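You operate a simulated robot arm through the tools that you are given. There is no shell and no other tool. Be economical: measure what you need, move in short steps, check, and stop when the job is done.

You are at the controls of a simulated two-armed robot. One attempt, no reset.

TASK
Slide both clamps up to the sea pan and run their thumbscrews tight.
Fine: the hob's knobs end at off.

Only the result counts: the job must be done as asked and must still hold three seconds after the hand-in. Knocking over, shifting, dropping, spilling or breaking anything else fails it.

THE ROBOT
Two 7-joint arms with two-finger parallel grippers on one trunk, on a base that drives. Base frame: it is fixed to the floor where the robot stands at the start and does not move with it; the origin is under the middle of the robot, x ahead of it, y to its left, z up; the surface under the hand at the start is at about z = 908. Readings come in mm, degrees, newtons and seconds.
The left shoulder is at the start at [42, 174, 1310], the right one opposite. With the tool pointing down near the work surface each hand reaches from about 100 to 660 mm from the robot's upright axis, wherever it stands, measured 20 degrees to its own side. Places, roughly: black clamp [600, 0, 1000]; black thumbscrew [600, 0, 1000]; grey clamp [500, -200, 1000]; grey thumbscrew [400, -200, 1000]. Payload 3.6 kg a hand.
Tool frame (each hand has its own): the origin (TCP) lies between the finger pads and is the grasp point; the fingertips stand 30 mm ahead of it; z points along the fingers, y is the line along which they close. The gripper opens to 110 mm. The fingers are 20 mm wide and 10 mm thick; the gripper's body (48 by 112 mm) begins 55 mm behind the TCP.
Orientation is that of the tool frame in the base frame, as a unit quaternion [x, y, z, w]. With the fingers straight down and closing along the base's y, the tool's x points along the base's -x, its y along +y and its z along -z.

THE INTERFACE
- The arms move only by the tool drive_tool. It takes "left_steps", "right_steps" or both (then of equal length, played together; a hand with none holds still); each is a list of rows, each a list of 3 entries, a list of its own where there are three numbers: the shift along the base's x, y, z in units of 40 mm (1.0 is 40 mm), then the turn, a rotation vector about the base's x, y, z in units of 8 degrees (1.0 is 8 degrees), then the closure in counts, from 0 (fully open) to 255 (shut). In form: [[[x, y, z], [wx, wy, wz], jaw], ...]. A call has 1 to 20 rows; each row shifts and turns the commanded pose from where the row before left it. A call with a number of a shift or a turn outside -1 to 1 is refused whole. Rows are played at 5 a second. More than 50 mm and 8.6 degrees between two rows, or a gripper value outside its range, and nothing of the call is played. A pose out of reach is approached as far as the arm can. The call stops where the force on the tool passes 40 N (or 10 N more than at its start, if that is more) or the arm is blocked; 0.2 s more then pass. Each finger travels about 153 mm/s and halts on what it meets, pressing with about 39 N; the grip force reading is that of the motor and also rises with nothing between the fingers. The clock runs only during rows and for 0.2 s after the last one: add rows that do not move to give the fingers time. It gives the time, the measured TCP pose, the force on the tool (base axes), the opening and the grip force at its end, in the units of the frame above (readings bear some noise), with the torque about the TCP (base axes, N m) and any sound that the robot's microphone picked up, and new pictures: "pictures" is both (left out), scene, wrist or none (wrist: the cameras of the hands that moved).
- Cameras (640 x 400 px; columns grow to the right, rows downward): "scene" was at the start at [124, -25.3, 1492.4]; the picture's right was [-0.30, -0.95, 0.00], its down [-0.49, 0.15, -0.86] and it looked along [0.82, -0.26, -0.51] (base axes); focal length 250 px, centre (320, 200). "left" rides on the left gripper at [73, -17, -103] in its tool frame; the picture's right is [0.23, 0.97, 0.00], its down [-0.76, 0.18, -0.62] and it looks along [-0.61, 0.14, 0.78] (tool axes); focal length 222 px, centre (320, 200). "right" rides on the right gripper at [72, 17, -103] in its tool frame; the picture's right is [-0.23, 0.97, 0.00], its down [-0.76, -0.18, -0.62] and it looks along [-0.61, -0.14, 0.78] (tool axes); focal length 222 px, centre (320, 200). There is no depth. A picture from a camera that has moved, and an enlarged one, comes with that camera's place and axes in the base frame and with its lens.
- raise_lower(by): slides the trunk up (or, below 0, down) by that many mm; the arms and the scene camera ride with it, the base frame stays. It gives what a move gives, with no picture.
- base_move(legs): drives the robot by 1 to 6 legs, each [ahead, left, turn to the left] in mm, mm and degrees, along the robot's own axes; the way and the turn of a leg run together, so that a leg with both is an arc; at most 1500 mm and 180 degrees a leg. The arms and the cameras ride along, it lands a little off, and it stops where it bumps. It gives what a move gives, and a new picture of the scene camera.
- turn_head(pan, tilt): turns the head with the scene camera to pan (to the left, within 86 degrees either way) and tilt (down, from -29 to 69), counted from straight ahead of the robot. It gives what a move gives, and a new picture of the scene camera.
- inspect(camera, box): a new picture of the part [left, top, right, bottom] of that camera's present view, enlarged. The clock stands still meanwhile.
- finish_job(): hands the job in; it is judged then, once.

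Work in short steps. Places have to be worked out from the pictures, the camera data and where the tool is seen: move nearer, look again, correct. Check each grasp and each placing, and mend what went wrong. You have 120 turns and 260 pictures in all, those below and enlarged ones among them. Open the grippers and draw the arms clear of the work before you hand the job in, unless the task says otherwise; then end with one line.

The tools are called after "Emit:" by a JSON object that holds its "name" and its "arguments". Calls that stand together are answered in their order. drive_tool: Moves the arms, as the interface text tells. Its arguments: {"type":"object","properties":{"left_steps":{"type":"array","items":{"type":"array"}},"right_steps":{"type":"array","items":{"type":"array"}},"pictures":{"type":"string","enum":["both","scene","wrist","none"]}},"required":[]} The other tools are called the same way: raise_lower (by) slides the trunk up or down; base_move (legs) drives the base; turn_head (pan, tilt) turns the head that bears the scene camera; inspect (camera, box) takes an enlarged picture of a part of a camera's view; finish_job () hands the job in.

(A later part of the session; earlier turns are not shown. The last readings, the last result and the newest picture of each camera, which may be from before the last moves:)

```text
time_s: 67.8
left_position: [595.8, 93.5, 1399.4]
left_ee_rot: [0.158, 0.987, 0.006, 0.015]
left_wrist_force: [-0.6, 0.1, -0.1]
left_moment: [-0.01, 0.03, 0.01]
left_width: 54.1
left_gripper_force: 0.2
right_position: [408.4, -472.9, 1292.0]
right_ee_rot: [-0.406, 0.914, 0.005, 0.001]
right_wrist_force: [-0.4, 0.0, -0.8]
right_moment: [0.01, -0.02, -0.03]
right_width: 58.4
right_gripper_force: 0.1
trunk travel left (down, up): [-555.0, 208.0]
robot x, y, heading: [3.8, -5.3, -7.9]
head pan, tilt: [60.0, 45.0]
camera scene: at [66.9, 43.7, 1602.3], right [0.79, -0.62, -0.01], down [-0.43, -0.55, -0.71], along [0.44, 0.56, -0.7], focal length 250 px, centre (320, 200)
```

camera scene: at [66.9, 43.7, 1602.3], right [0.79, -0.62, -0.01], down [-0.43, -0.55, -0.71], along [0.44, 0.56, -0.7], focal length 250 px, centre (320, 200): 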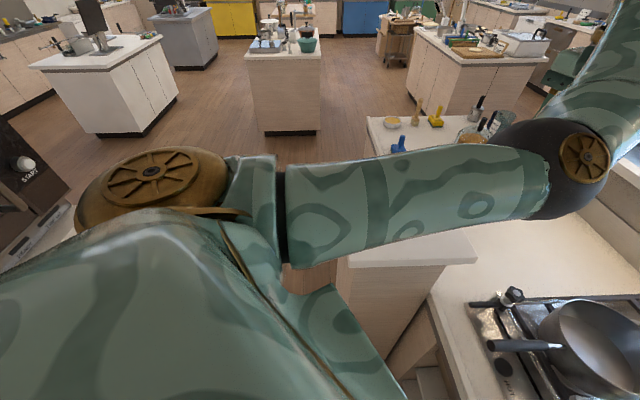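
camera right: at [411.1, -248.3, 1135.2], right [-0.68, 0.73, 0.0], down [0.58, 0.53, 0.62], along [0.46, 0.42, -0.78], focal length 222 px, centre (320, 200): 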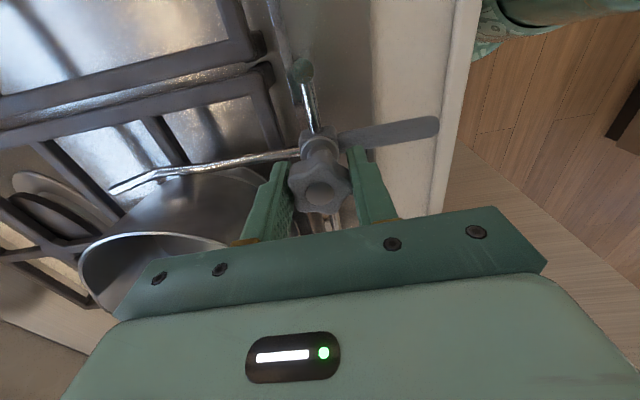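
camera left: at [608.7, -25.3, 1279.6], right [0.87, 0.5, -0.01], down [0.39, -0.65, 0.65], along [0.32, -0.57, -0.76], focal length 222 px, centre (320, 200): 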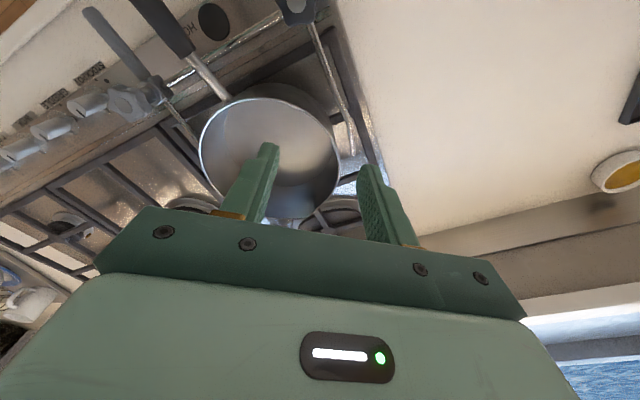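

Nothing evident with the arms; perhaps the base corner touches a cabinet. I back off 60 mm and then turn in small legs.

Emit:
{"name": "base_move", "arguments": {"legs": [[-60, 0, 0], [0, 0, 10]]}}

```text
time_s: 69.5
left_position: [529.7, 141.4, 1398.9]
left_ee_rot: [0.125, 0.992, 0.007, 0.013]
left_wrist_force: [0.0, 0.0, 0.6]
left_moment: [0.0, -0.02, 0.01]
left_width: 53.8
left_gripper_force: 0.0
right_position: [396.2, -429.1, 1294.6]
right_ee_rot: [-0.447, 0.895, 0.003, 0.002]
right_wrist_force: [0.8, -0.9, 1.0]
right_moment: [0.03, 0.0, -0.03]
right_width: 58.4
right_gripper_force: 0.1
trunk travel left (down, up): [-555.0, 208.0]
robot x, y, heading: [-50.0, -2.3, -3.0]
head pan, tilt: [60.0, 45.0]
stopped in leg 2: the robot was blocked; the commanded pose is now the measured one
camera scene: at [8.3, 55.6, 1602.2], right [0.84, -0.54, 0.0], down [-0.38, -0.59, -0.71], along [0.39, 0.6, -0.7], focal length 250 px, centre (320, 200)
```

scene: 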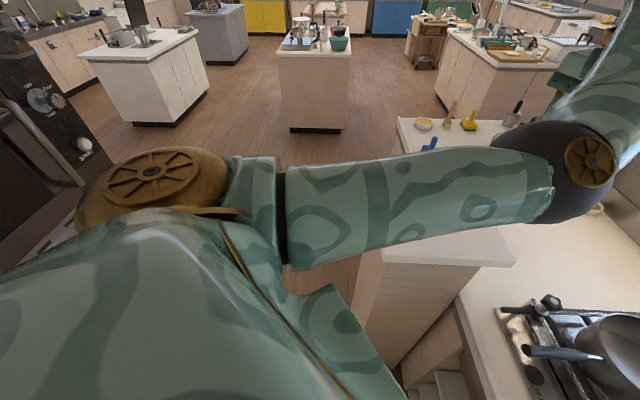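

Still blocked. I look down left and right close to the base.

Emit:
{"name": "turn_head", "arguments": {"pan": 80, "tilt": 69}}

Emit:
{"name": "turn_head", "arguments": {"pan": -80, "tilt": 60}}

Emit:
{"name": "turn_head", "arguments": {"pan": 0, "tilt": 65}}

```text
time_s: 70.4
left_position: [530.0, 141.8, 1399.9]
left_ee_rot: [0.123, 0.992, 0.008, 0.012]
left_wrist_force: [-0.5, -0.1, 0.3]
left_moment: [-0.02, -0.01, -0.03]
left_width: 53.8
left_gripper_force: 0.0
right_position: [397.0, -430.0, 1293.0]
right_ee_rot: [-0.449, 0.894, 0.003, 0.003]
right_wrist_force: [0.0, 0.4, -0.6]
right_moment: [-0.02, 0.0, 0.01]
right_width: 58.3
right_gripper_force: 0.1
trunk travel left (down, up): [-555.0, 208.0]
robot x, y, heading: [-43.1, -5.2, -2.4]
head pan, tilt: [80.0, 68.8]
camera scene: at [-22.9, 38.8, 1573.3], right [0.98, -0.22, 0.0], down [-0.2, -0.91, -0.37], along [0.08, 0.36, -0.93], focal length 250 px, centre (320, 200)
```

scene: 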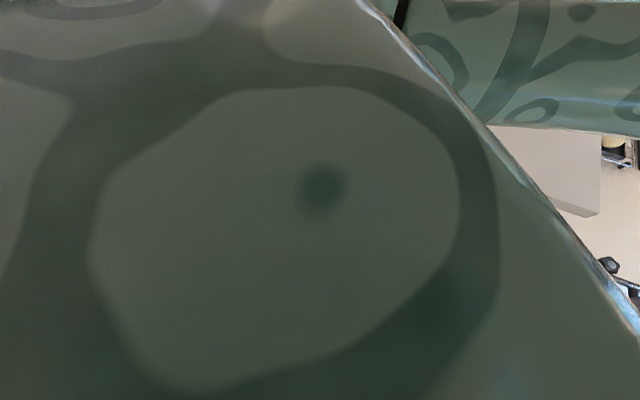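

```text
time_s: 72.8
left_position: [529.7, 141.0, 1399.2]
left_ee_rot: [0.123, 0.992, 0.007, 0.012]
left_wrist_force: [0.0, 0.0, 0.0]
left_moment: [0.0, 0.02, -0.01]
left_width: 53.8
left_gripper_force: 0.0
right_position: [397.7, -429.9, 1295.2]
right_ee_rot: [-0.449, 0.894, 0.003, 0.002]
right_wrist_force: [-0.3, 1.1, -0.1]
right_moment: [0.0, -0.02, 0.04]
right_width: 58.3
right_gripper_force: 0.1
trunk travel left (down, up): [-555.0, 208.0]
robot x, y, heading: [-44.6, -5.9, -2.7]
head pan, tilt: [-80.0, 60.0]
camera scene: at [-27.0, -81.9, 1581.5], right [-0.99, -0.13, 0.0], down [-0.11, 0.86, -0.49], along [0.07, -0.49, -0.87], focal length 250 px, centre (320, 200)
```

scene: 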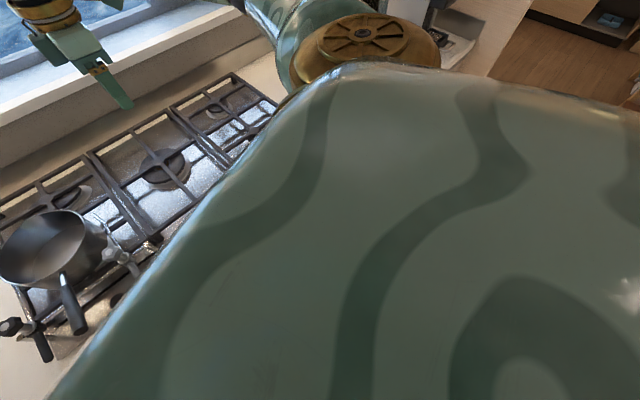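

```text
time_s: 74.3
left_position: [530.0, 143.2, 1399.5]
left_ee_rot: [0.123, 0.992, 0.008, 0.013]
left_wrist_force: [-0.2, 0.5, 0.0]
left_moment: [0.0, -0.02, 0.01]
left_width: 54.0
left_gripper_force: 0.0
right_position: [397.0, -429.7, 1294.6]
right_ee_rot: [-0.449, 0.894, 0.003, 0.002]
right_wrist_force: [0.4, -0.1, 0.0]
right_moment: [0.0, -0.04, 0.0]
right_width: 58.2
right_gripper_force: 0.1
trunk travel left (down, up): [-555.0, 208.0]
robot x, y, heading: [-47.3, -3.5, -2.8]
head pan, tilt: [0.0, 65.0]
camera scene: at [24.8, -18.5, 1576.7], right [-0.05, -1.0, -0.01], down [-0.9, 0.05, -0.43], along [0.43, -0.01, -0.9], focal length 250 px, centre (320, 200)
```

scene: 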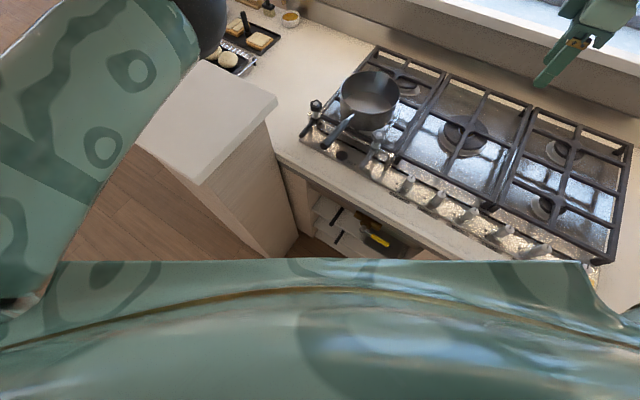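

Turning left is hemmed in by the cabinets. I drive forward again to about the starting place, with the black clamp straight ahead, and try the right arm there.

Emit:
{"name": "base_move", "arguments": {"legs": [[45, 0, 0]]}}

Emit:
{"name": "turn_head", "arguments": {"pan": -15, "tilt": 48}}

```text
time_s: 75.1
left_position: [534.3, 140.1, 1400.6]
left_ee_rot: [0.125, 0.992, 0.007, 0.013]
left_wrist_force: [0.1, 0.0, -0.2]
left_moment: [-0.01, 0.02, 0.05]
left_width: 53.8
left_gripper_force: 0.0
right_position: [399.6, -430.0, 1296.1]
right_ee_rot: [-0.448, 0.894, 0.001, 0.003]
right_wrist_force: [-0.5, 0.0, -0.3]
right_moment: [-0.01, -0.01, 0.01]
right_width: 58.1
right_gripper_force: 0.1
trunk travel left (down, up): [-555.0, 208.0]
robot x, y, heading: [-36.5, -3.6, -2.8]
head pan, tilt: [0.0, 65.0]
stopped in leg 1: the robot was blocked; the commanded pose is now the measured one
camera scene: at [27.8, -17.3, 1576.9], right [-0.05, -1.0, -0.01], down [-0.9, 0.05, -0.43], along [0.43, -0.01, -0.9], focal length 250 px, centre (320, 200)
```

scene: 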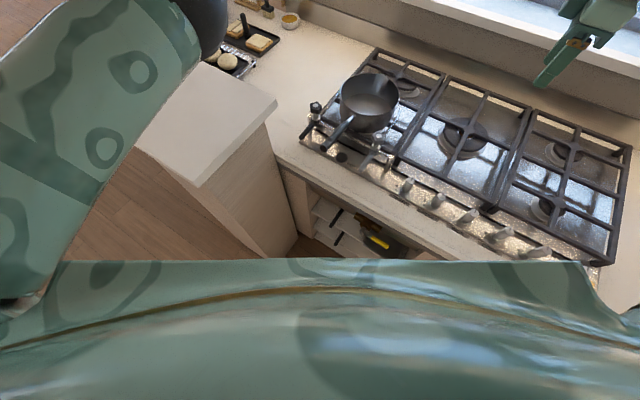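

```text
time_s: 75.9
left_position: [532.9, 139.7, 1400.3]
left_ee_rot: [0.123, 0.992, 0.007, 0.013]
left_wrist_force: [0.3, 0.0, 0.2]
left_moment: [-0.01, 0.0, -0.01]
left_width: 54.0
left_gripper_force: 0.0
right_position: [401.8, -430.3, 1296.2]
right_ee_rot: [-0.448, 0.894, 0.002, 0.004]
right_wrist_force: [-1.1, 0.6, 0.3]
right_moment: [-0.01, 0.01, -0.01]
right_width: 58.1
right_gripper_force: 0.2
trunk travel left (down, up): [-555.0, 208.0]
robot x, y, heading: [-36.2, -3.9, -2.8]
head pan, tilt: [-15.0, 48.0]
camera scene: at [42.6, -40.4, 1597.7], right [-0.3, -0.95, -0.01], down [-0.7, 0.23, -0.67], along [0.64, -0.2, -0.74], focal length 250 px, centre (320, 200)
```

scene: 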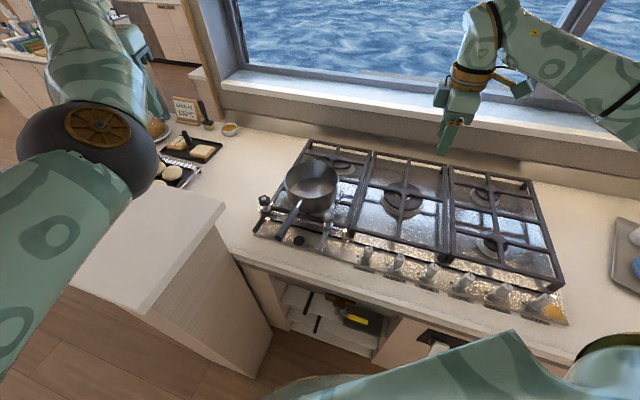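

Forward is blocked as well, though the robot stood there before; so likely the raised left arm touches something. I look up at it.

Emit:
{"name": "turn_head", "arguments": {"pan": 25, "tilt": 10}}

Emit:
{"name": "turn_head", "arguments": {"pan": -45, "tilt": 0}}

```text
time_s: 77.0
left_position: [533.9, 140.2, 1398.7]
left_ee_rot: [0.124, 0.992, 0.008, 0.014]
left_wrist_force: [-0.2, -0.2, 0.1]
left_moment: [0.04, -0.01, 0.01]
left_width: 53.8
left_gripper_force: 0.1
right_position: [401.8, -431.1, 1296.0]
right_ee_rot: [-0.448, 0.894, 0.002, 0.004]
right_wrist_force: [0.8, 0.4, -0.1]
right_moment: [0.01, -0.01, -0.01]
right_width: 58.1
right_gripper_force: 0.0
trunk travel left (down, up): [-555.0, 208.0]
robot x, y, heading: [-35.2, -5.1, -2.6]
head pan, tilt: [25.0, 10.0]
camera scene: at [53.2, 17.9, 1657.5], right [0.38, -0.93, -0.01], down [-0.15, -0.06, -0.99], along [0.91, 0.37, -0.16], focal length 250 px, centre (320, 200)
```

scene: 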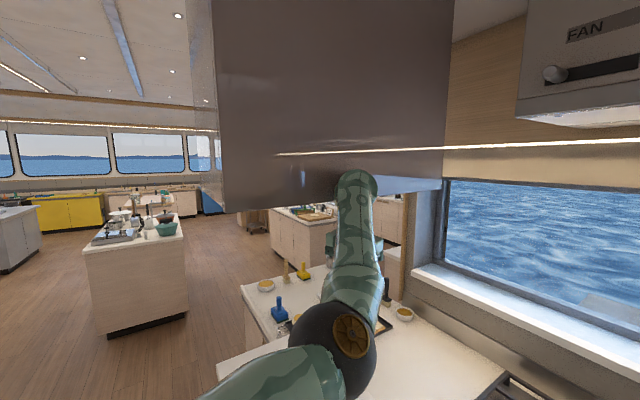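

```text
time_s: 78.4
left_position: [532.7, 139.6, 1400.0]
left_ee_rot: [0.123, 0.992, 0.007, 0.012]
left_wrist_force: [0.0, 0.0, 0.1]
left_moment: [-0.02, -0.03, 0.02]
left_width: 53.8
left_gripper_force: 0.0
right_position: [400.2, -431.8, 1295.9]
right_ee_rot: [-0.449, 0.894, 0.002, 0.004]
right_wrist_force: [0.4, -0.3, 0.5]
right_moment: [-0.03, 0.0, 0.02]
right_width: 58.3
right_gripper_force: 0.1
trunk travel left (down, up): [-555.0, 208.0]
robot x, y, heading: [-35.3, -2.1, -2.7]
head pan, tilt: [-45.0, 0.0]
camera scene: at [27.7, -83.9, 1672.4], right [-0.74, -0.67, -0.01], down [0.01, 0.01, -1.0], along [0.67, -0.74, 0.0], focal length 250 px, centre (320, 200)
```

scene: 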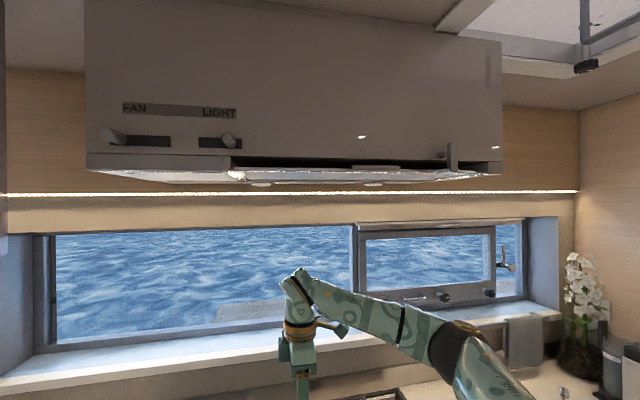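

The left wrist touches the overhead cupboard. I back off a little and lower the left hand by 150 mm.

Emit:
{"name": "base_move", "arguments": {"legs": [[-30, 0, 0]]}}

Emit:
{"name": "drive_tool", "arguments": {"left_steps": [[[0, 0, -0.8], [0, 0, 0], 130], [[0, 0, -0.8], [0, 0, 0], 130], [[0, 0, -0.8], [0, 0, 0], 130], [[0, 0, -0.8], [0, 0, 0], 130], [[0, 0, -0.8], [0, 0, 0], 130]], "pictures": "none"}}

Emit:
{"name": "turn_head", "arguments": {"pan": 25, "tilt": 20}}

```text
time_s: 79.2
left_position: [512.0, 152.2, 1394.0]
left_ee_rot: [0.122, 0.992, 0.002, 0.01]
left_wrist_force: [0.1, 0.4, 0.6]
left_moment: [0.01, -0.02, 0.02]
left_width: 53.8
left_gripper_force: 0.0
right_position: [381.6, -419.6, 1295.7]
right_ee_rot: [-0.449, 0.893, 0.0, -0.001]
right_wrist_force: [-0.4, 0.1, 0.0]
right_moment: [0.0, -0.01, -0.02]
right_width: 58.3
right_gripper_force: 0.1
trunk travel left (down, up): [-555.0, 208.0]
robot x, y, heading: [-65.6, -0.6, -2.6]
head pan, tilt: [-45.0, 0.0]
camera scene: at [8.7, -70.9, 1672.4], right [-0.74, -0.67, 0.0], down [0.0, 0.0, -1.0], along [0.67, -0.74, 0.0], focal length 250 px, centre (320, 200)
```

scene: 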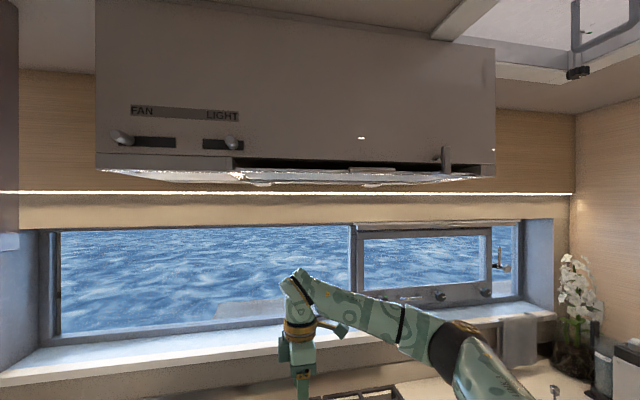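

```text
time_s: 80.4
left_position: [520.6, 155.0, 1234.0]
left_ee_rot: [0.123, 0.992, 0.002, 0.01]
left_wrist_force: [0.2, 1.0, 0.6]
left_moment: [-0.01, 0.0, -0.02]
left_width: 53.9
left_gripper_force: 0.1
left hand out of reach, approached as far as the arm can: row 1
right_position: [381.1, -418.6, 1297.0]
right_ee_rot: [-0.449, 0.893, 0.0, -0.003]
right_wrist_force: [-0.8, 0.6, -0.8]
right_moment: [0.02, 0.0, 0.01]
right_width: 58.2
right_gripper_force: 0.1
trunk travel left (down, up): [-555.0, 208.0]
robot x, y, heading: [-65.2, -3.4, -2.4]
head pan, tilt: [-45.0, 0.0]
```

```text
time_s: 81.8
left_position: [519.6, 154.2, 1235.3]
left_ee_rot: [0.122, 0.992, 0.001, 0.009]
left_wrist_force: [0.7, -1.0, -0.3]
left_moment: [0.02, 0.02, 0.0]
left_width: 54.0
left_gripper_force: 0.1
right_position: [381.7, -419.4, 1296.3]
right_ee_rot: [-0.45, 0.893, 0.0, -0.002]
right_wrist_force: [0.5, -0.9, 0.4]
right_moment: [-0.01, 0.01, -0.03]
right_width: 58.1
right_gripper_force: 0.0
trunk travel left (down, up): [-555.0, 208.0]
robot x, y, heading: [-66.2, -7.5, -2.5]
head pan, tilt: [25.0, 20.0]
camera scene: at [35.7, 33.6, 1640.2], right [0.38, -0.92, 0.0], down [-0.32, -0.13, -0.94], along [0.87, 0.36, -0.34], focal length 250 px, centre (320, 200)
```

scene: 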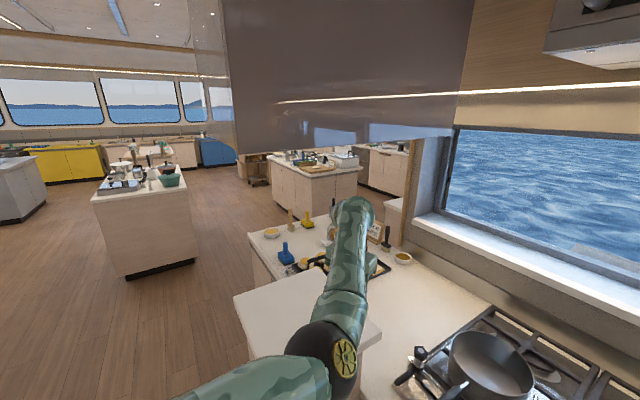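

The left arm is now well below the cupboard. I turn left 17° and go forward 60 mm.

Emit:
{"name": "base_move", "arguments": {"legs": [[0, 0, 17], [60, 0, 0]]}}

Emit:
{"name": "turn_head", "arguments": {"pan": -30, "tilt": 48}}

```text
time_s: 83.8
left_position: [499.3, 327.9, 1238.3]
left_ee_rot: [-0.022, 1.0, 0.004, 0.011]
left_wrist_force: [-0.4, -0.1, -0.4]
left_moment: [0.03, -0.03, -0.01]
left_width: 54.0
left_gripper_force: 0.0
right_position: [531.5, -260.8, 1298.4]
right_ee_rot: [-0.574, 0.819, -0.001, 0.001]
right_wrist_force: [0.0, -0.4, 1.2]
right_moment: [0.02, -0.06, 0.0]
right_width: 58.4
right_gripper_force: 0.1
trunk travel left (down, up): [-555.0, 208.0]
robot x, y, heading: [-13.3, 12.9, 13.9]
head pan, tilt: [25.0, 20.0]
camera scene: at [69.0, 73.2, 1640.9], right [0.63, -0.78, 0.0], down [-0.26, -0.21, -0.94], along [0.73, 0.59, -0.34], focal length 250 px, centre (320, 200)
```

scene: 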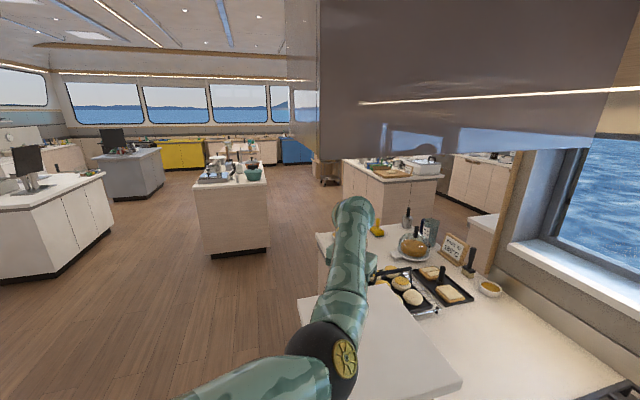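

```text
time_s: 85.0
left_position: [507.1, 330.3, 1233.2]
left_ee_rot: [-0.022, 1.0, 0.002, 0.008]
left_wrist_force: [0.9, 0.4, -0.7]
left_moment: [-0.01, 0.0, -0.03]
left_width: 53.9
left_gripper_force: 0.0
right_position: [539.8, -257.9, 1296.4]
right_ee_rot: [-0.573, 0.819, 0.0, -0.002]
right_wrist_force: [0.1, 0.4, 0.1]
right_moment: [0.0, 0.0, 0.02]
right_width: 58.4
right_gripper_force: 0.2
trunk travel left (down, up): [-555.0, 208.0]
robot x, y, heading: [-11.1, 12.4, 14.0]
head pan, tilt: [-30.0, 48.0]
camera scene: at [82.3, -3.8, 1597.2], right [-0.27, -0.96, 0.0], down [-0.72, 0.2, -0.67], along [0.64, -0.18, -0.74], focal length 250 px, centre (320, 200)
```

scene: 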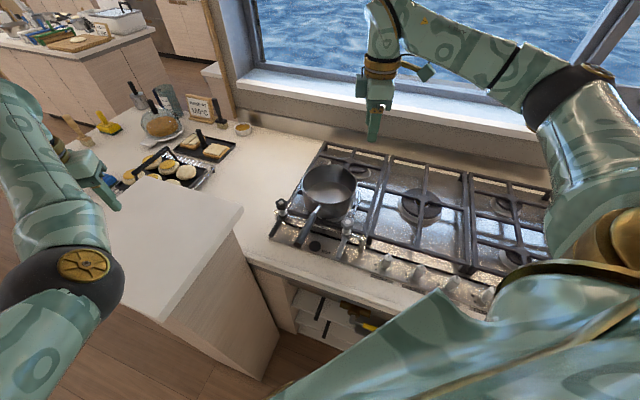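

Good. Now the right hand goes over the black knob.

Emit:
{"name": "drive_tool", "arguments": {"right_steps": [[[0.19, 0.93, 0], [0, 0, 0], 130], [[0.19, 0.93, 0], [0, 0, 0], 130], [[0.19, 0.93, -0.2], [0, 0, 0], 130], [[0.19, 0.93, -0.5], [0, 0, 0], 130], [[0.19, 0.93, -0.6], [0, 0, 0], 130], [[0.17, 0.8, -0.7], [0, 0, 0], 130], [[0, 0, -0.9], [0, 0, 0], 130], [[0, 0, 0], [0, 0, 0], 130]], "pictures": "both"}}

```text
time_s: 86.8
left_position: [505.9, 331.1, 1234.3]
left_ee_rot: [-0.022, 1.0, 0.003, 0.009]
left_wrist_force: [0.0, 0.1, 0.6]
left_moment: [0.01, -0.03, 0.01]
left_width: 54.0
left_gripper_force: 0.1
right_position: [582.5, -38.1, 1177.8]
right_ee_rot: [-0.574, 0.819, 0.0, -0.002]
right_wrist_force: [0.0, 0.7, -0.3]
right_moment: [0.0, 0.02, 0.01]
right_width: 53.8
right_gripper_force: 0.0
trunk travel left (down, up): [-555.0, 208.0]
robot x, y, heading: [-12.7, 7.0, 13.9]
head pan, tilt: [-30.0, 48.0]
camera scene: at [81.0, -3.8, 1597.3], right [-0.28, -0.96, 0.0], down [-0.71, 0.2, -0.67], along [0.64, -0.18, -0.74], focal length 250 px, centre (320, 200)
camera right: at [541.6, -103.3, 1280.8], right [-0.84, 0.55, 0.0], down [0.43, 0.66, 0.62], along [0.34, 0.52, -0.78], focal length 222 px, centre (320, 200)
```

scene: 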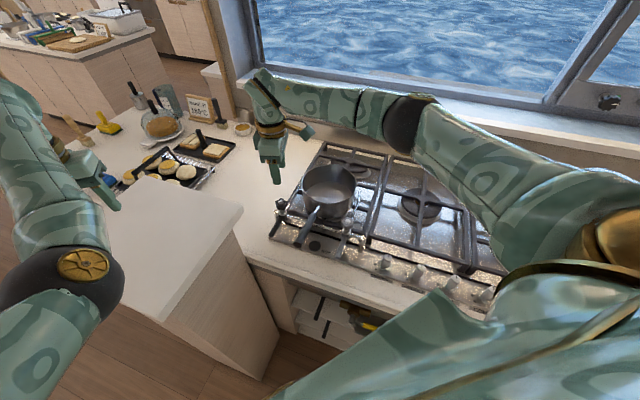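
right: 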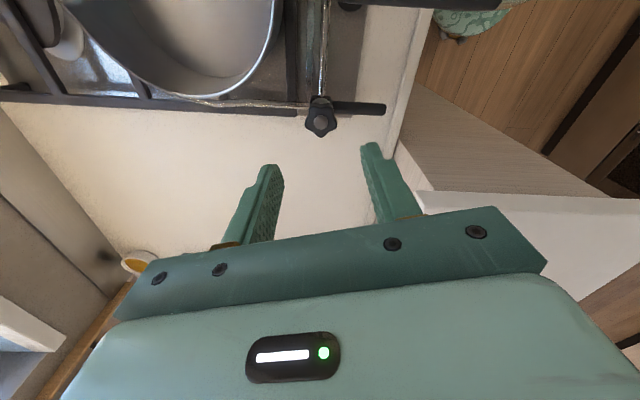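

Knob at ≈[588.6,-31.5]. I descend to z≈1080 and check, then on.

Emit:
{"name": "drive_tool", "arguments": {"right_steps": [[[0.07, 0.08, -0.8], [0, 0, 0], 130], [[0.07, 0.08, -0.8], [0, 0, 0], 130], [[0, 0, -0.8], [0, 0, 0], 130], [[0, 0, 0], [0, 0, 0], 130]], "pictures": "none"}}

Emit:
{"name": "inspect", "arguments": {"camera": "right", "box": [180, 40, 460, 240]}}

Emit:
{"name": "inspect", "arguments": {"camera": "scene", "box": [250, 150, 390, 270]}}

```text
time_s: 87.8
left_position: [507.0, 329.9, 1235.4]
left_ee_rot: [-0.021, 1.0, 0.003, 0.009]
left_wrist_force: [-0.3, 0.5, 0.8]
left_moment: [0.01, 0.0, 0.02]
left_width: 53.7
left_gripper_force: 0.1
right_position: [586.9, -34.0, 1082.4]
right_ee_rot: [-0.574, 0.819, 0.0, -0.002]
right_wrist_force: [0.2, -0.1, -0.1]
right_moment: [0.02, 0.01, -0.02]
right_width: 53.6
right_gripper_force: 0.2
trunk travel left (down, up): [-555.0, 208.0]
robot x, y, heading: [-8.6, 12.3, 14.2]
head pan, tilt: [-30.0, 48.0]
```

```text
2.00 times, centred on (320, 140) of right
camera zoom: at [546.6, -97.8, 1185.5], right [-0.84, 0.55, 0.0], down [0.43, 0.66, 0.62], along [0.34, 0.52, -0.78], focal length 444 px, centre (320, 320)
```

zoom: 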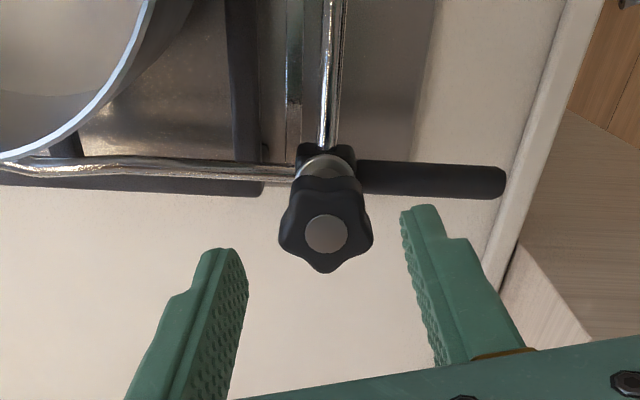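

```text
3.33 times, centred on (320, 210) of scene
camera zoom: at [81.2, -4.1, 1597.3], right [-0.28, -0.96, 0.0], down [-0.71, 0.2, -0.67], along [0.64, -0.18, -0.74], focal length 835 px, centre (320, 167)
```

zoom: 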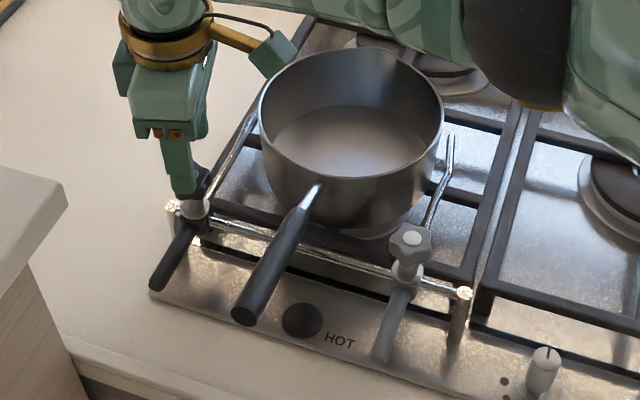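

Lateral alignment is good, the knob being ~7 mm farther along. I shift, descend to z≈1037 and grip.

Emit:
{"name": "drive_tool", "arguments": {"right_steps": [[[0.04, 0.08, -0.5], [0, 0, 0], 130], [[0.04, 0.07, -0.6], [0, 0, 0], 130], [[0, 0, 0], [0, 0, 0], 130], [[0, 0, 0], [0, 0, 0], 255], [[0, 0, 0], [0, 0, 0], 255], [[0, 0, 0], [0, 0, 0], 255]], "pictures": "none"}}

Emit:
{"name": "inspect", "arguments": {"camera": "right", "box": [180, 40, 460, 240]}}

Emit:
{"name": "inspect", "arguments": {"camera": "scene", "box": [250, 150, 390, 270]}}

```text
time_s: 89.2
left_position: [505.6, 330.0, 1234.9]
left_ee_rot: [-0.022, 1.0, 0.001, 0.01]
left_wrist_force: [-0.7, 0.6, 1.6]
left_moment: [0.02, 0.0, -0.01]
left_width: 54.1
left_gripper_force: 0.2
right_position: [588.6, -28.0, 1039.1]
right_ee_rot: [-0.574, 0.819, 0.0, -0.002]
right_wrist_force: [-13.8, 6.4, -10.3]
right_moment: [1.08, -0.67, -0.05]
right_width: 35.8
right_gripper_force: 45.7
trunk travel left (down, up): [-555.0, 208.0]
robot x, y, heading: [-13.0, 10.0, 14.0]
head pan, tilt: [-30.0, 48.0]
```

```text
2.00 times, centred on (320, 140) of right
camera zoom: at [548.1, -90.0, 1141.2], right [-0.84, 0.55, 0.0], down [0.43, 0.66, 0.62], along [0.34, 0.52, -0.78], focal length 444 px, centre (320, 320)
```

zoom: 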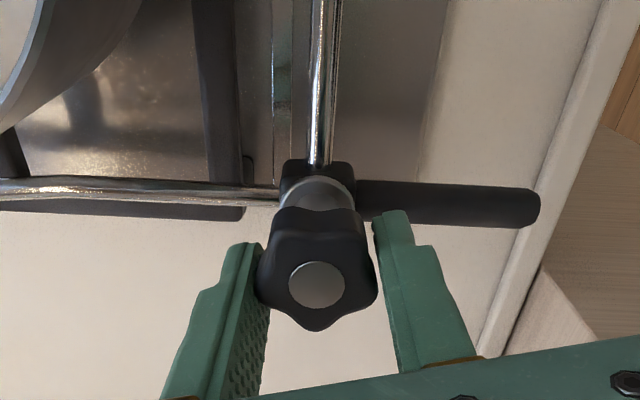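

```text
3.33 times, centred on (320, 210) of scene
camera zoom: at [79.9, -3.2, 1597.3], right [-0.28, -0.96, 0.0], down [-0.71, 0.2, -0.67], along [0.64, -0.18, -0.74], focal length 835 px, centre (320, 167)
```

zoom: 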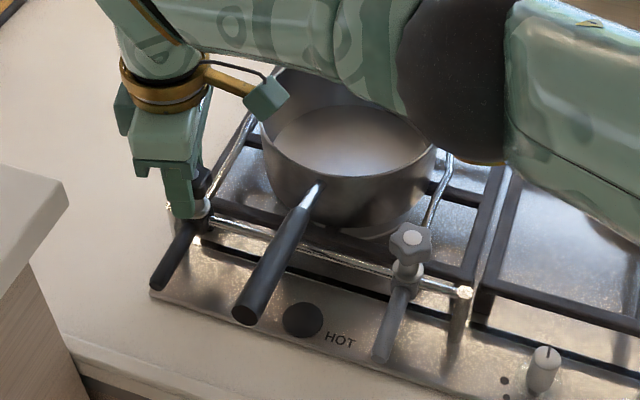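

Gripped. I relieve the sideways load and slide the black clamp 10 mm towards the pan.

Emit:
{"name": "drive_tool", "arguments": {"right_steps": [[[-0.05, -0.03, 0], [0, 0, 0], 255], [[-0.036, -0.051, 0], [0, 0, 0], 255], [[-0.036, -0.051, 0], [0, 0, 0], 255], [[-0.036, -0.051, 0], [0, 0, 0], 255], [[0, 0, 0], [0, 0, 0], 255]], "pictures": "none"}}

Emit:
{"name": "inspect", "arguments": {"camera": "right", "box": [80, 0, 400, 200]}}

Emit:
{"name": "inspect", "arguments": {"camera": "scene", "box": [250, 150, 390, 270]}}

```text
time_s: 90.4
left_position: [505.9, 332.7, 1234.2]
left_ee_rot: [-0.022, 1.0, 0.001, 0.009]
left_wrist_force: [0.9, 0.1, -0.4]
left_moment: [-0.02, 0.01, 0.01]
left_width: 54.1
left_gripper_force: 0.0
right_position: [584.3, -32.2, 1039.4]
right_ee_rot: [-0.574, 0.819, 0.001, -0.004]
right_wrist_force: [-19.9, 16.4, -27.1]
right_moment: [0.48, -0.5, -0.06]
right_width: 36.2
right_gripper_force: 44.4
trunk travel left (down, up): [-555.0, 208.0]
robot x, y, heading: [-11.7, 9.4, 13.9]
head pan, tilt: [-30.0, 48.0]
```

```text
2.00 times, centred on (240, 100) of right
camera zoom: at [543.4, -96.7, 1141.5], right [-0.84, 0.55, 0.0], down [0.43, 0.66, 0.62], along [0.33, 0.52, -0.79], focal length 444 px, centre (480, 400)
```

zoom: 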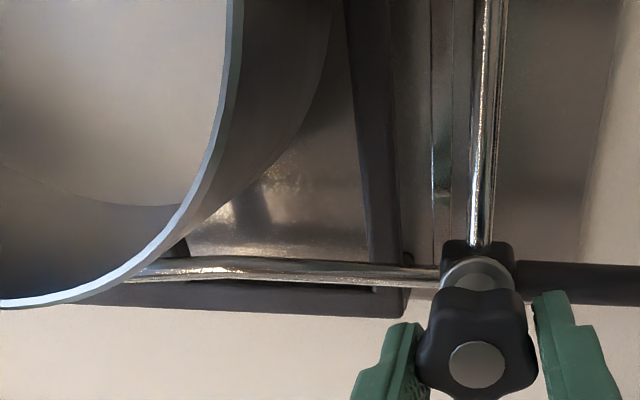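

```text
3.33 times, centred on (320, 210) of scene
camera zoom: at [80.6, -1.3, 1597.2], right [-0.28, -0.96, 0.0], down [-0.71, 0.2, -0.67], along [0.64, -0.19, -0.74], focal length 835 px, centre (320, 167)
```

zoom: 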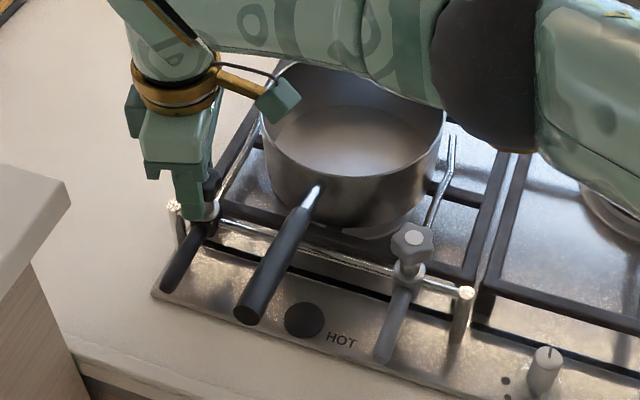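

Sideways and vertical load have built up (the hand is strained against the rail). I open the fingers to relax and look at the free pose.

Emit:
{"name": "drive_tool", "arguments": {"right_steps": [[[0, 0, 0], [0, 0, 0], 150], [[0, 0, 0], [0, 0, 0], 150], [[0, 0, 0], [0, 0, 0], 150]], "pictures": "none"}}

Emit:
{"name": "inspect", "arguments": {"camera": "right", "box": [180, 40, 460, 240]}}

```text
time_s: 91.2
left_position: [506.7, 329.8, 1233.8]
left_ee_rot: [-0.021, 1.0, 0.002, 0.009]
left_wrist_force: [0.9, 0.1, -0.2]
left_moment: [-0.01, -0.04, 0.0]
left_width: 54.0
left_gripper_force: 0.1
right_position: [587.7, -36.2, 1040.0]
right_ee_rot: [-0.573, 0.82, -0.001, -0.001]
right_wrist_force: [0.0, -0.2, -0.3]
right_moment: [0.01, -0.01, -0.02]
right_width: 45.5
right_gripper_force: 0.0
trunk travel left (down, up): [-555.0, 208.0]
robot x, y, heading: [-11.4, 13.4, 13.9]
head pan, tilt: [-30.0, 48.0]
```

```text
2.00 times, centred on (320, 140) of right
camera zoom: at [545.9, -100.4, 1143.1], right [-0.84, 0.55, 0.0], down [0.43, 0.66, 0.62], along [0.34, 0.52, -0.78], focal length 444 px, centre (320, 320)
```

zoom: 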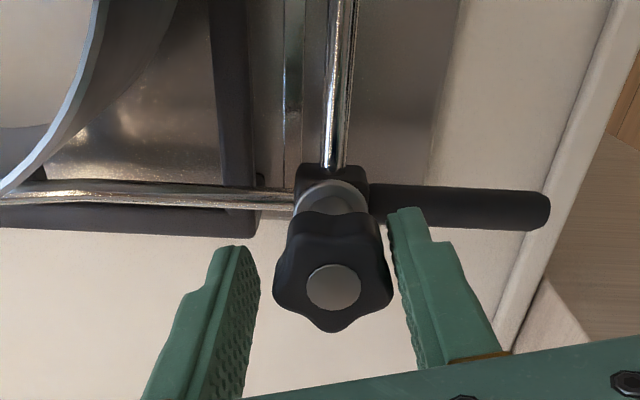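

The fingers sit ~4 mm off along the closing line. I recenter by (−3.4,+2.2) mm, 3 mm lower, and regrip.

Emit:
{"name": "drive_tool", "arguments": {"right_steps": [[[-0.085, 0.055, -0.08], [0, 0, 0], 150], [[0, 0, 0], [0, 0, 0], 150], [[0, 0, 0], [0, 0, 0], 255], [[0, 0, 0], [0, 0, 0], 255], [[0, 0, 0], [0, 0, 0], 255]], "pictures": "none"}}

Emit:
{"name": "drive_tool", "arguments": {"right_steps": [[[-0.036, -0.051, 0], [0, 0, 0], 255], [[-0.036, -0.051, 0], [0, 0, 0], 255], [[0, 0, 0], [0, 0, 0], 255]], "pictures": "none"}}

Emit:
{"name": "inspect", "arguments": {"camera": "scene", "box": [250, 150, 390, 270]}}

```text
time_s: 92.4
left_position: [506.3, 329.5, 1235.8]
left_ee_rot: [-0.022, 1.0, 0.003, 0.008]
left_wrist_force: [0.6, -0.7, -0.5]
left_moment: [-0.02, 0.01, -0.01]
left_width: 53.7
left_gripper_force: 0.0
right_position: [583.6, -33.9, 1036.6]
right_ee_rot: [-0.573, 0.819, 0.0, -0.002]
right_wrist_force: [4.7, -3.7, 1.4]
right_moment: [-0.69, -0.3, -0.01]
right_width: 36.0
right_gripper_force: 44.8
trunk travel left (down, up): [-555.0, 208.0]
robot x, y, heading: [-11.7, 5.3, 14.0]
head pan, tilt: [-30.0, 48.0]
```

```text
time_s: 93.2
left_position: [508.4, 329.2, 1233.1]
left_ee_rot: [-0.023, 1.0, 0.003, 0.009]
left_wrist_force: [0.2, 0.4, 0.4]
left_moment: [0.0, -0.03, 0.02]
left_width: 54.0
left_gripper_force: 0.0
right_position: [579.9, -38.2, 1036.1]
right_ee_rot: [-0.573, 0.819, 0.0, -0.001]
right_wrist_force: [7.5, -1.9, 1.7]
right_moment: [-0.36, -0.33, -0.06]
right_width: 35.9
right_gripper_force: 44.6
trunk travel left (down, up): [-555.0, 208.0]
robot x, y, heading: [-14.2, 15.1, 13.8]
head pan, tilt: [-30.0, 48.0]
```

```text
3.33 times, centred on (320, 210) of scene
camera zoom: at [82.5, -4.3, 1597.2], right [-0.28, -0.96, 0.0], down [-0.72, 0.2, -0.67], along [0.64, -0.18, -0.74], focal length 835 px, centre (320, 167)
```

zoom: 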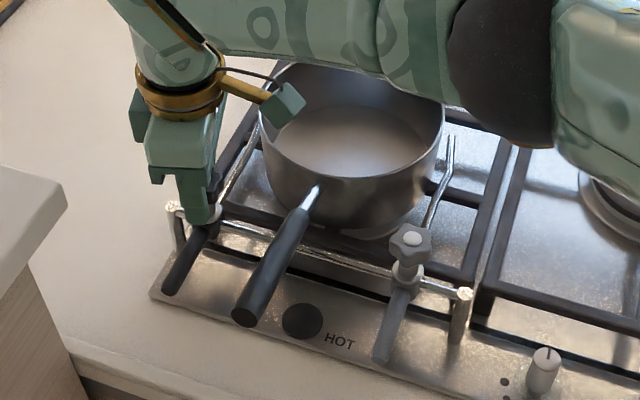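

Smooth now; the pan has not moved yet. A further 7.5 mm.

Emit:
{"name": "drive_tool", "arguments": {"right_steps": [[[-0.036, -0.051, 0], [0, 0, 0], 255], [[-0.036, -0.051, 0], [0, 0, 0], 255], [[-0.036, -0.051, 0], [0, 0, 0], 255], [[0, 0, 0], [0, 0, 0], 255]], "pictures": "none"}}

Emit:
{"name": "inspect", "arguments": {"camera": "scene", "box": [250, 150, 390, 270]}}

Emit:
{"name": "inspect", "arguments": {"camera": "right", "box": [80, 0, 400, 200]}}

```text
time_s: 94.2
left_position: [508.5, 331.9, 1232.4]
left_ee_rot: [-0.023, 1.0, 0.002, 0.008]
left_wrist_force: [0.2, -0.2, -0.2]
left_moment: [0.02, 0.0, 0.0]
left_width: 53.8
left_gripper_force: 0.0
right_position: [579.0, -40.8, 1036.7]
right_ee_rot: [-0.574, 0.819, 0.0, -0.001]
right_wrist_force: [19.6, 9.8, 2.6]
right_moment: [0.54, -0.73, -0.14]
right_width: 35.9
right_gripper_force: 44.7
trunk travel left (down, up): [-555.0, 208.0]
robot x, y, heading: [-13.4, 13.2, 14.2]
head pan, tilt: [-30.0, 48.0]
```

```text
3.33 times, centred on (320, 210) of scene
camera zoom: at [84.6, -2.2, 1597.1], right [-0.27, -0.96, 0.0], down [-0.72, 0.2, -0.67], along [0.64, -0.18, -0.74], focal length 835 px, centre (320, 167)
```

zoom: 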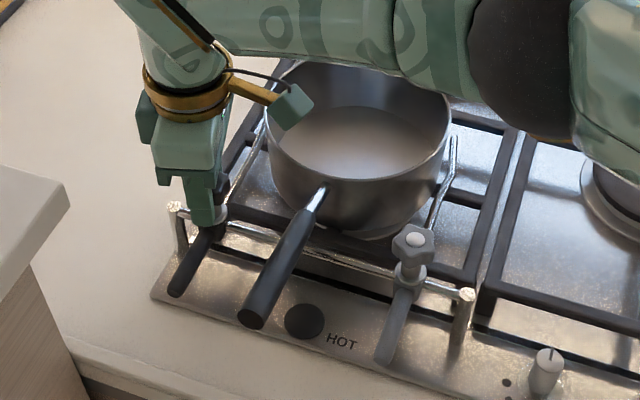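

```text
2.00 times, centred on (240, 100) of right
camera zoom: at [537.6, -104.7, 1139.2], right [-0.84, 0.54, 0.0], down [0.43, 0.66, 0.62], along [0.34, 0.52, -0.78], focal length 444 px, centre (480, 400)
```

zoom: 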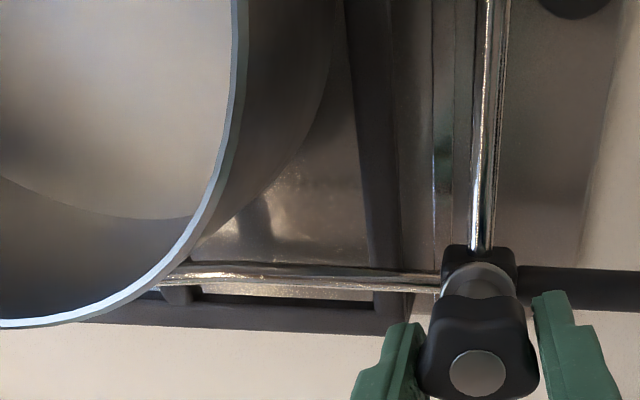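

The pan has moved back and the force rose to ~20 N along the rail: the pan is now held between both rods. I ease the push by 1.5 mm and start turning clockwise here.

Emit:
{"name": "drive_tool", "arguments": {"right_steps": [[[0.02, 0.03, 0], [0, 0, 0], 255], [[0, 0, 0], [0, 0, -1], 255], [[0, 0, 0], [0, 0, -1], 255], [[0, 0, 0], [0, 0, -1], 255], [[0, 0, 0], [0, 0, -1], 255]], "pictures": "none"}}

Emit:
{"name": "drive_tool", "arguments": {"right_steps": [[[0, 0, 0], [0, 0, 0], 130], [[0, 0, 0], [0, 0, 0], 130], [[0, 0, 0.5], [0, 0, 0], 130], [[0, 0, 0.4], [0, 0, 0], 130], [[0, 0, 0], [0, 0, 1], 130], [[0, 0, 0], [0, 0, 1], 130], [[0, 0, 0], [0, 0, 1], 130], [[0, 0, 0], [0, 0, 1], 130], [[0, 0, 0], [0, 0, 1], 130], [[0, 0, 0], [0, 0, 1], 130], [[0, 0, 0], [0, 0, 1], 130], [[0, 0, 0], [0, 0, 1], 130], [[0, 0, 0], [0, 0, 1], 130], [[0, 0, 0], [0, 0, 1], 130], [[0, 0, 0], [0, 0, 1], 130], [[0, 0, 0], [0, 0, 1], 130], [[0, 0, 0], [0, 0, 0], 130]], "pictures": "wrist"}}

Emit:
{"name": "inspect", "arguments": {"camera": "scene", "box": [250, 150, 390, 270]}}

```text
time_s: 95.4
left_position: [507.8, 331.9, 1232.2]
left_ee_rot: [-0.022, 1.0, 0.002, 0.008]
left_wrist_force: [0.6, -1.2, -0.2]
left_moment: [0.01, 0.02, -0.04]
left_width: 53.9
left_gripper_force: 0.0
right_position: [578.9, -42.2, 1037.4]
right_ee_rot: [-0.324, 0.946, 0.0, -0.001]
right_wrist_force: [21.2, 4.7, 12.1]
right_moment: [-0.41, -0.26, 0.06]
right_width: 35.7
right_gripper_force: 45.0
trunk travel left (down, up): [-555.0, 208.0]
robot x, y, heading: [-10.9, 10.2, 14.0]
head pan, tilt: [-30.0, 48.0]
```

```text
time_s: 99.0
left_position: [507.0, 331.0, 1234.2]
left_ee_rot: [-0.022, 1.0, 0.003, 0.009]
left_wrist_force: [0.3, 0.1, -0.6]
left_moment: [-0.01, 0.03, 0.01]
left_width: 53.9
left_gripper_force: 0.1
right_position: [576.3, -42.6, 1072.8]
right_ee_rot: [0.921, -0.39, 0.001, 0.002]
right_wrist_force: [0.6, 0.8, -0.4]
right_moment: [-0.03, -0.01, 0.02]
right_width: 53.7
right_gripper_force: 0.1
trunk travel left (down, up): [-555.0, 208.0]
robot x, y, heading: [-13.6, 10.1, 14.1]
head pan, tilt: [-30.0, 48.0]
camera right: at [614.5, -107.9, 1175.4], right [-0.86, -0.51, 0.0], down [-0.4, 0.67, 0.62], along [-0.32, 0.53, -0.78], focal length 222 px, centre (320, 200)
```

right: 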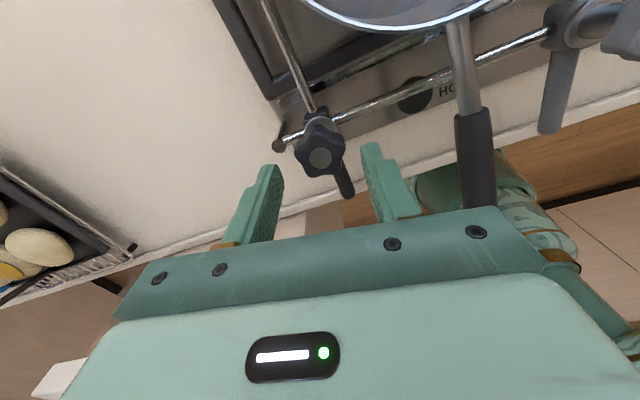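

```text
3.33 times, centred on (320, 210) of scene
camera zoom: at [81.3, -4.1, 1597.3], right [-0.28, -0.96, 0.0], down [-0.71, 0.2, -0.67], along [0.64, -0.18, -0.74], focal length 835 px, centre (320, 167)
```

zoom: 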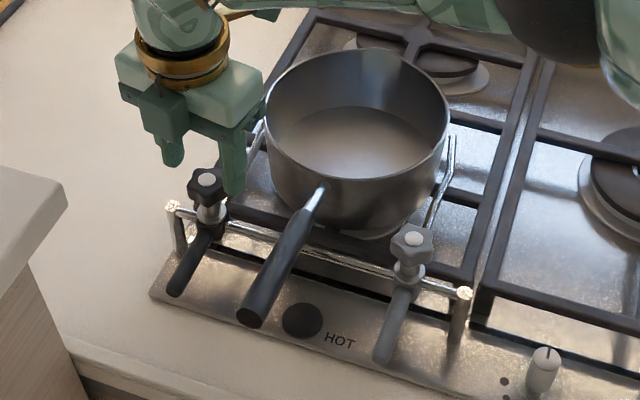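

The pan is back near its first place. I pre-turn to +166°, lower and grip the black knob, then turn 118° clockwise.

Emit:
{"name": "drive_tool", "arguments": {"right_steps": [[[0, 0, 0], [0, 0, 1], 130], [[0, 0, 0], [0, 0, 1], 130], [[0, 0, 0], [0, 0, 1], 130], [[0, 0, 0], [0, 0, 1], 130], [[0, 0, 0], [0, 0, 0], 130]], "pictures": "none"}}

Emit:
{"name": "inspect", "arguments": {"camera": "right", "box": [180, 40, 460, 240]}}

```text
time_s: 100.2
left_position: [506.8, 329.9, 1234.5]
left_ee_rot: [-0.022, 1.0, 0.002, 0.008]
left_wrist_force: [0.6, -0.2, -0.1]
left_moment: [-0.01, 0.01, -0.02]
left_width: 53.8
left_gripper_force: 0.0
right_position: [576.4, -42.6, 1073.3]
right_ee_rot: [0.993, -0.122, 0.001, 0.0]
right_wrist_force: [0.3, -0.8, -0.9]
right_moment: [0.01, 0.0, 0.01]
right_width: 53.8
right_gripper_force: 0.1
trunk travel left (down, up): [-555.0, 208.0]
robot x, y, heading: [-10.6, 11.6, 13.8]
head pan, tilt: [-30.0, 48.0]
```

```text
2.00 times, centred on (320, 140) of right
camera zoom: at [641.9, -78.3, 1175.5], right [-0.45, -0.89, 0.0], down [-0.7, 0.36, 0.62], along [-0.55, 0.28, -0.78], focal length 444 px, centre (320, 320)
```

zoom: 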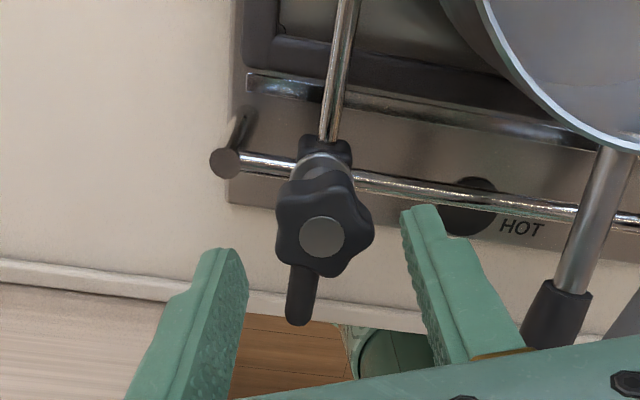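

Closing line is centred; I shift 3 mm along the finger plane, lower, grip and turn.

Emit:
{"name": "drive_tool", "arguments": {"right_steps": [[[-0.07, 0.04, -0.5], [0, 0, 0], 130], [[0, 0, -0.42], [0, 0, 0], 130], [[0, 0, 0], [0, 0, 0], 130], [[0, 0, 0], [0, 0, 0], 255], [[0, 0, 0], [0, 0, 0], 255], [[0, 0, 0], [0, 0, 0], 255]], "pictures": "none"}}

Emit:
{"name": "drive_tool", "arguments": {"right_steps": [[[0, 0, 0], [0, 0, -1], 255], [[0, 0, 0], [0, 0, -1], 255], [[0, 0, 0], [0, 0, -1], 255], [[0, 0, 0], [0, 0, -1], 255], [[0, 0, 0], [0, 0, -1], 255], [[0, 0, 0], [0, 0, -1], 255], [[0, 0, 0], [0, 0, -1], 255], [[0, 0, 0], [0, 0, -1], 255], [[0, 0, 0], [0, 0, -1], 255], [[0, 0, 0], [0, 0, -1], 255], [[0, 0, 0], [0, 0, -1], 255], [[0, 0, 0], [0, 0, -1], 255], [[0, 0, 0], [0, 0, -1], 255], [[0, 0, 0], [0, 0, -1], 255]], "pictures": "wrist"}}

Emit:
{"name": "inspect", "arguments": {"camera": "scene", "box": [250, 150, 390, 270]}}

```text
time_s: 101.6
left_position: [506.1, 329.2, 1234.4]
left_ee_rot: [-0.021, 1.0, 0.003, 0.009]
left_wrist_force: [-0.5, -0.2, 0.4]
left_moment: [0.0, 0.0, -0.03]
left_width: 54.0
left_gripper_force: 0.1
right_position: [573.6, -41.8, 1036.0]
right_ee_rot: [0.993, -0.121, 0.001, 0.001]
right_wrist_force: [0.9, -0.4, -3.1]
right_moment: [-0.04, -0.62, 0.01]
right_width: 34.6
right_gripper_force: 44.8
trunk travel left (down, up): [-555.0, 208.0]
robot x, y, heading: [-11.7, 12.2, 14.1]
head pan, tilt: [-30.0, 48.0]
```

```text
time_s: 104.6
left_position: [510.8, 329.7, 1232.6]
left_ee_rot: [-0.022, 1.0, 0.002, 0.006]
left_wrist_force: [0.1, -0.5, -0.5]
left_moment: [-0.01, -0.02, -0.01]
left_width: 53.8
left_gripper_force: 0.1
right_position: [578.2, -41.2, 1035.4]
right_ee_rot: [-0.453, 0.892, -0.001, 0.0]
right_wrist_force: [32.1, 1.1, 14.5]
right_moment: [-0.71, 0.33, 0.17]
right_width: 34.7
right_gripper_force: 44.8
trunk travel left (down, up): [-555.0, 208.0]
robot x, y, heading: [-10.5, 10.7, 13.6]
head pan, tilt: [-30.0, 48.0]
camera right: at [522.0, -91.3, 1138.1], right [-0.65, 0.76, 0.0], down [0.59, 0.51, 0.62], along [0.47, 0.4, -0.78], focal length 222 px, centre (320, 200)
```

right: 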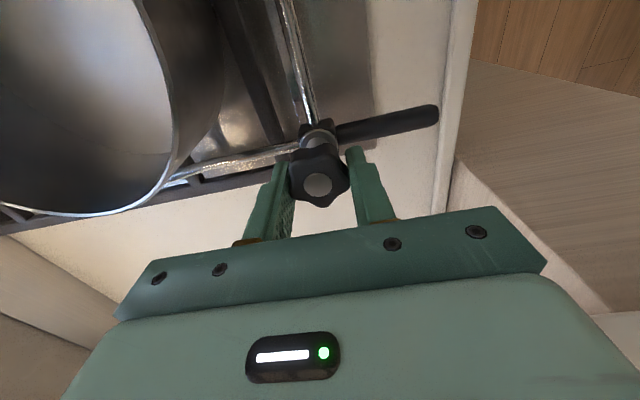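

```text
3.33 times, centred on (320, 210) of scene
camera zoom: at [85.9, -3.6, 1597.1], right [-0.28, -0.96, 0.0], down [-0.72, 0.2, -0.67], along [0.64, -0.18, -0.75], focal length 835 px, centre (320, 167)
```

zoom: 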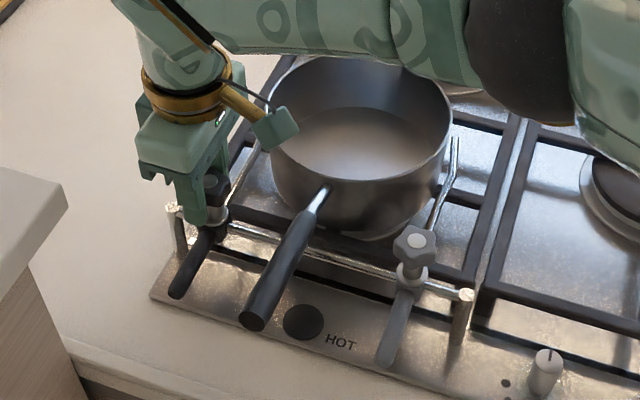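

The hand presses the clamp towards the pan (good) but also sideways; I correct 3.4 mm sideways, then continue the turn a little.

Emit:
{"name": "drive_tool", "arguments": {"right_steps": [[[0.035, -0.025, 0], [0, 0, 0], 255], [[0.035, -0.025, 0], [0, 0, 0], 255], [[0, 0, 0], [0, 0, -1], 255], [[0, 0, 0], [0, 0, -1], 255]], "pictures": "none"}}

```text
time_s: 105.6
left_position: [509.5, 330.3, 1233.2]
left_ee_rot: [-0.022, 1.0, 0.003, 0.008]
left_wrist_force: [0.4, -0.1, -0.6]
left_moment: [0.05, -0.01, -0.01]
left_width: 53.9
left_gripper_force: 0.0
right_position: [577.7, -42.8, 1035.1]
right_ee_rot: [-0.325, 0.946, 0.001, -0.001]
right_wrist_force: [25.8, 0.2, 14.8]
right_moment: [0.58, -0.77, 0.1]
right_width: 34.4
right_gripper_force: 44.6
trunk travel left (down, up): [-555.0, 208.0]
robot x, y, heading: [-12.1, 13.0, 13.8]
head pan, tilt: [-30.0, 48.0]
```

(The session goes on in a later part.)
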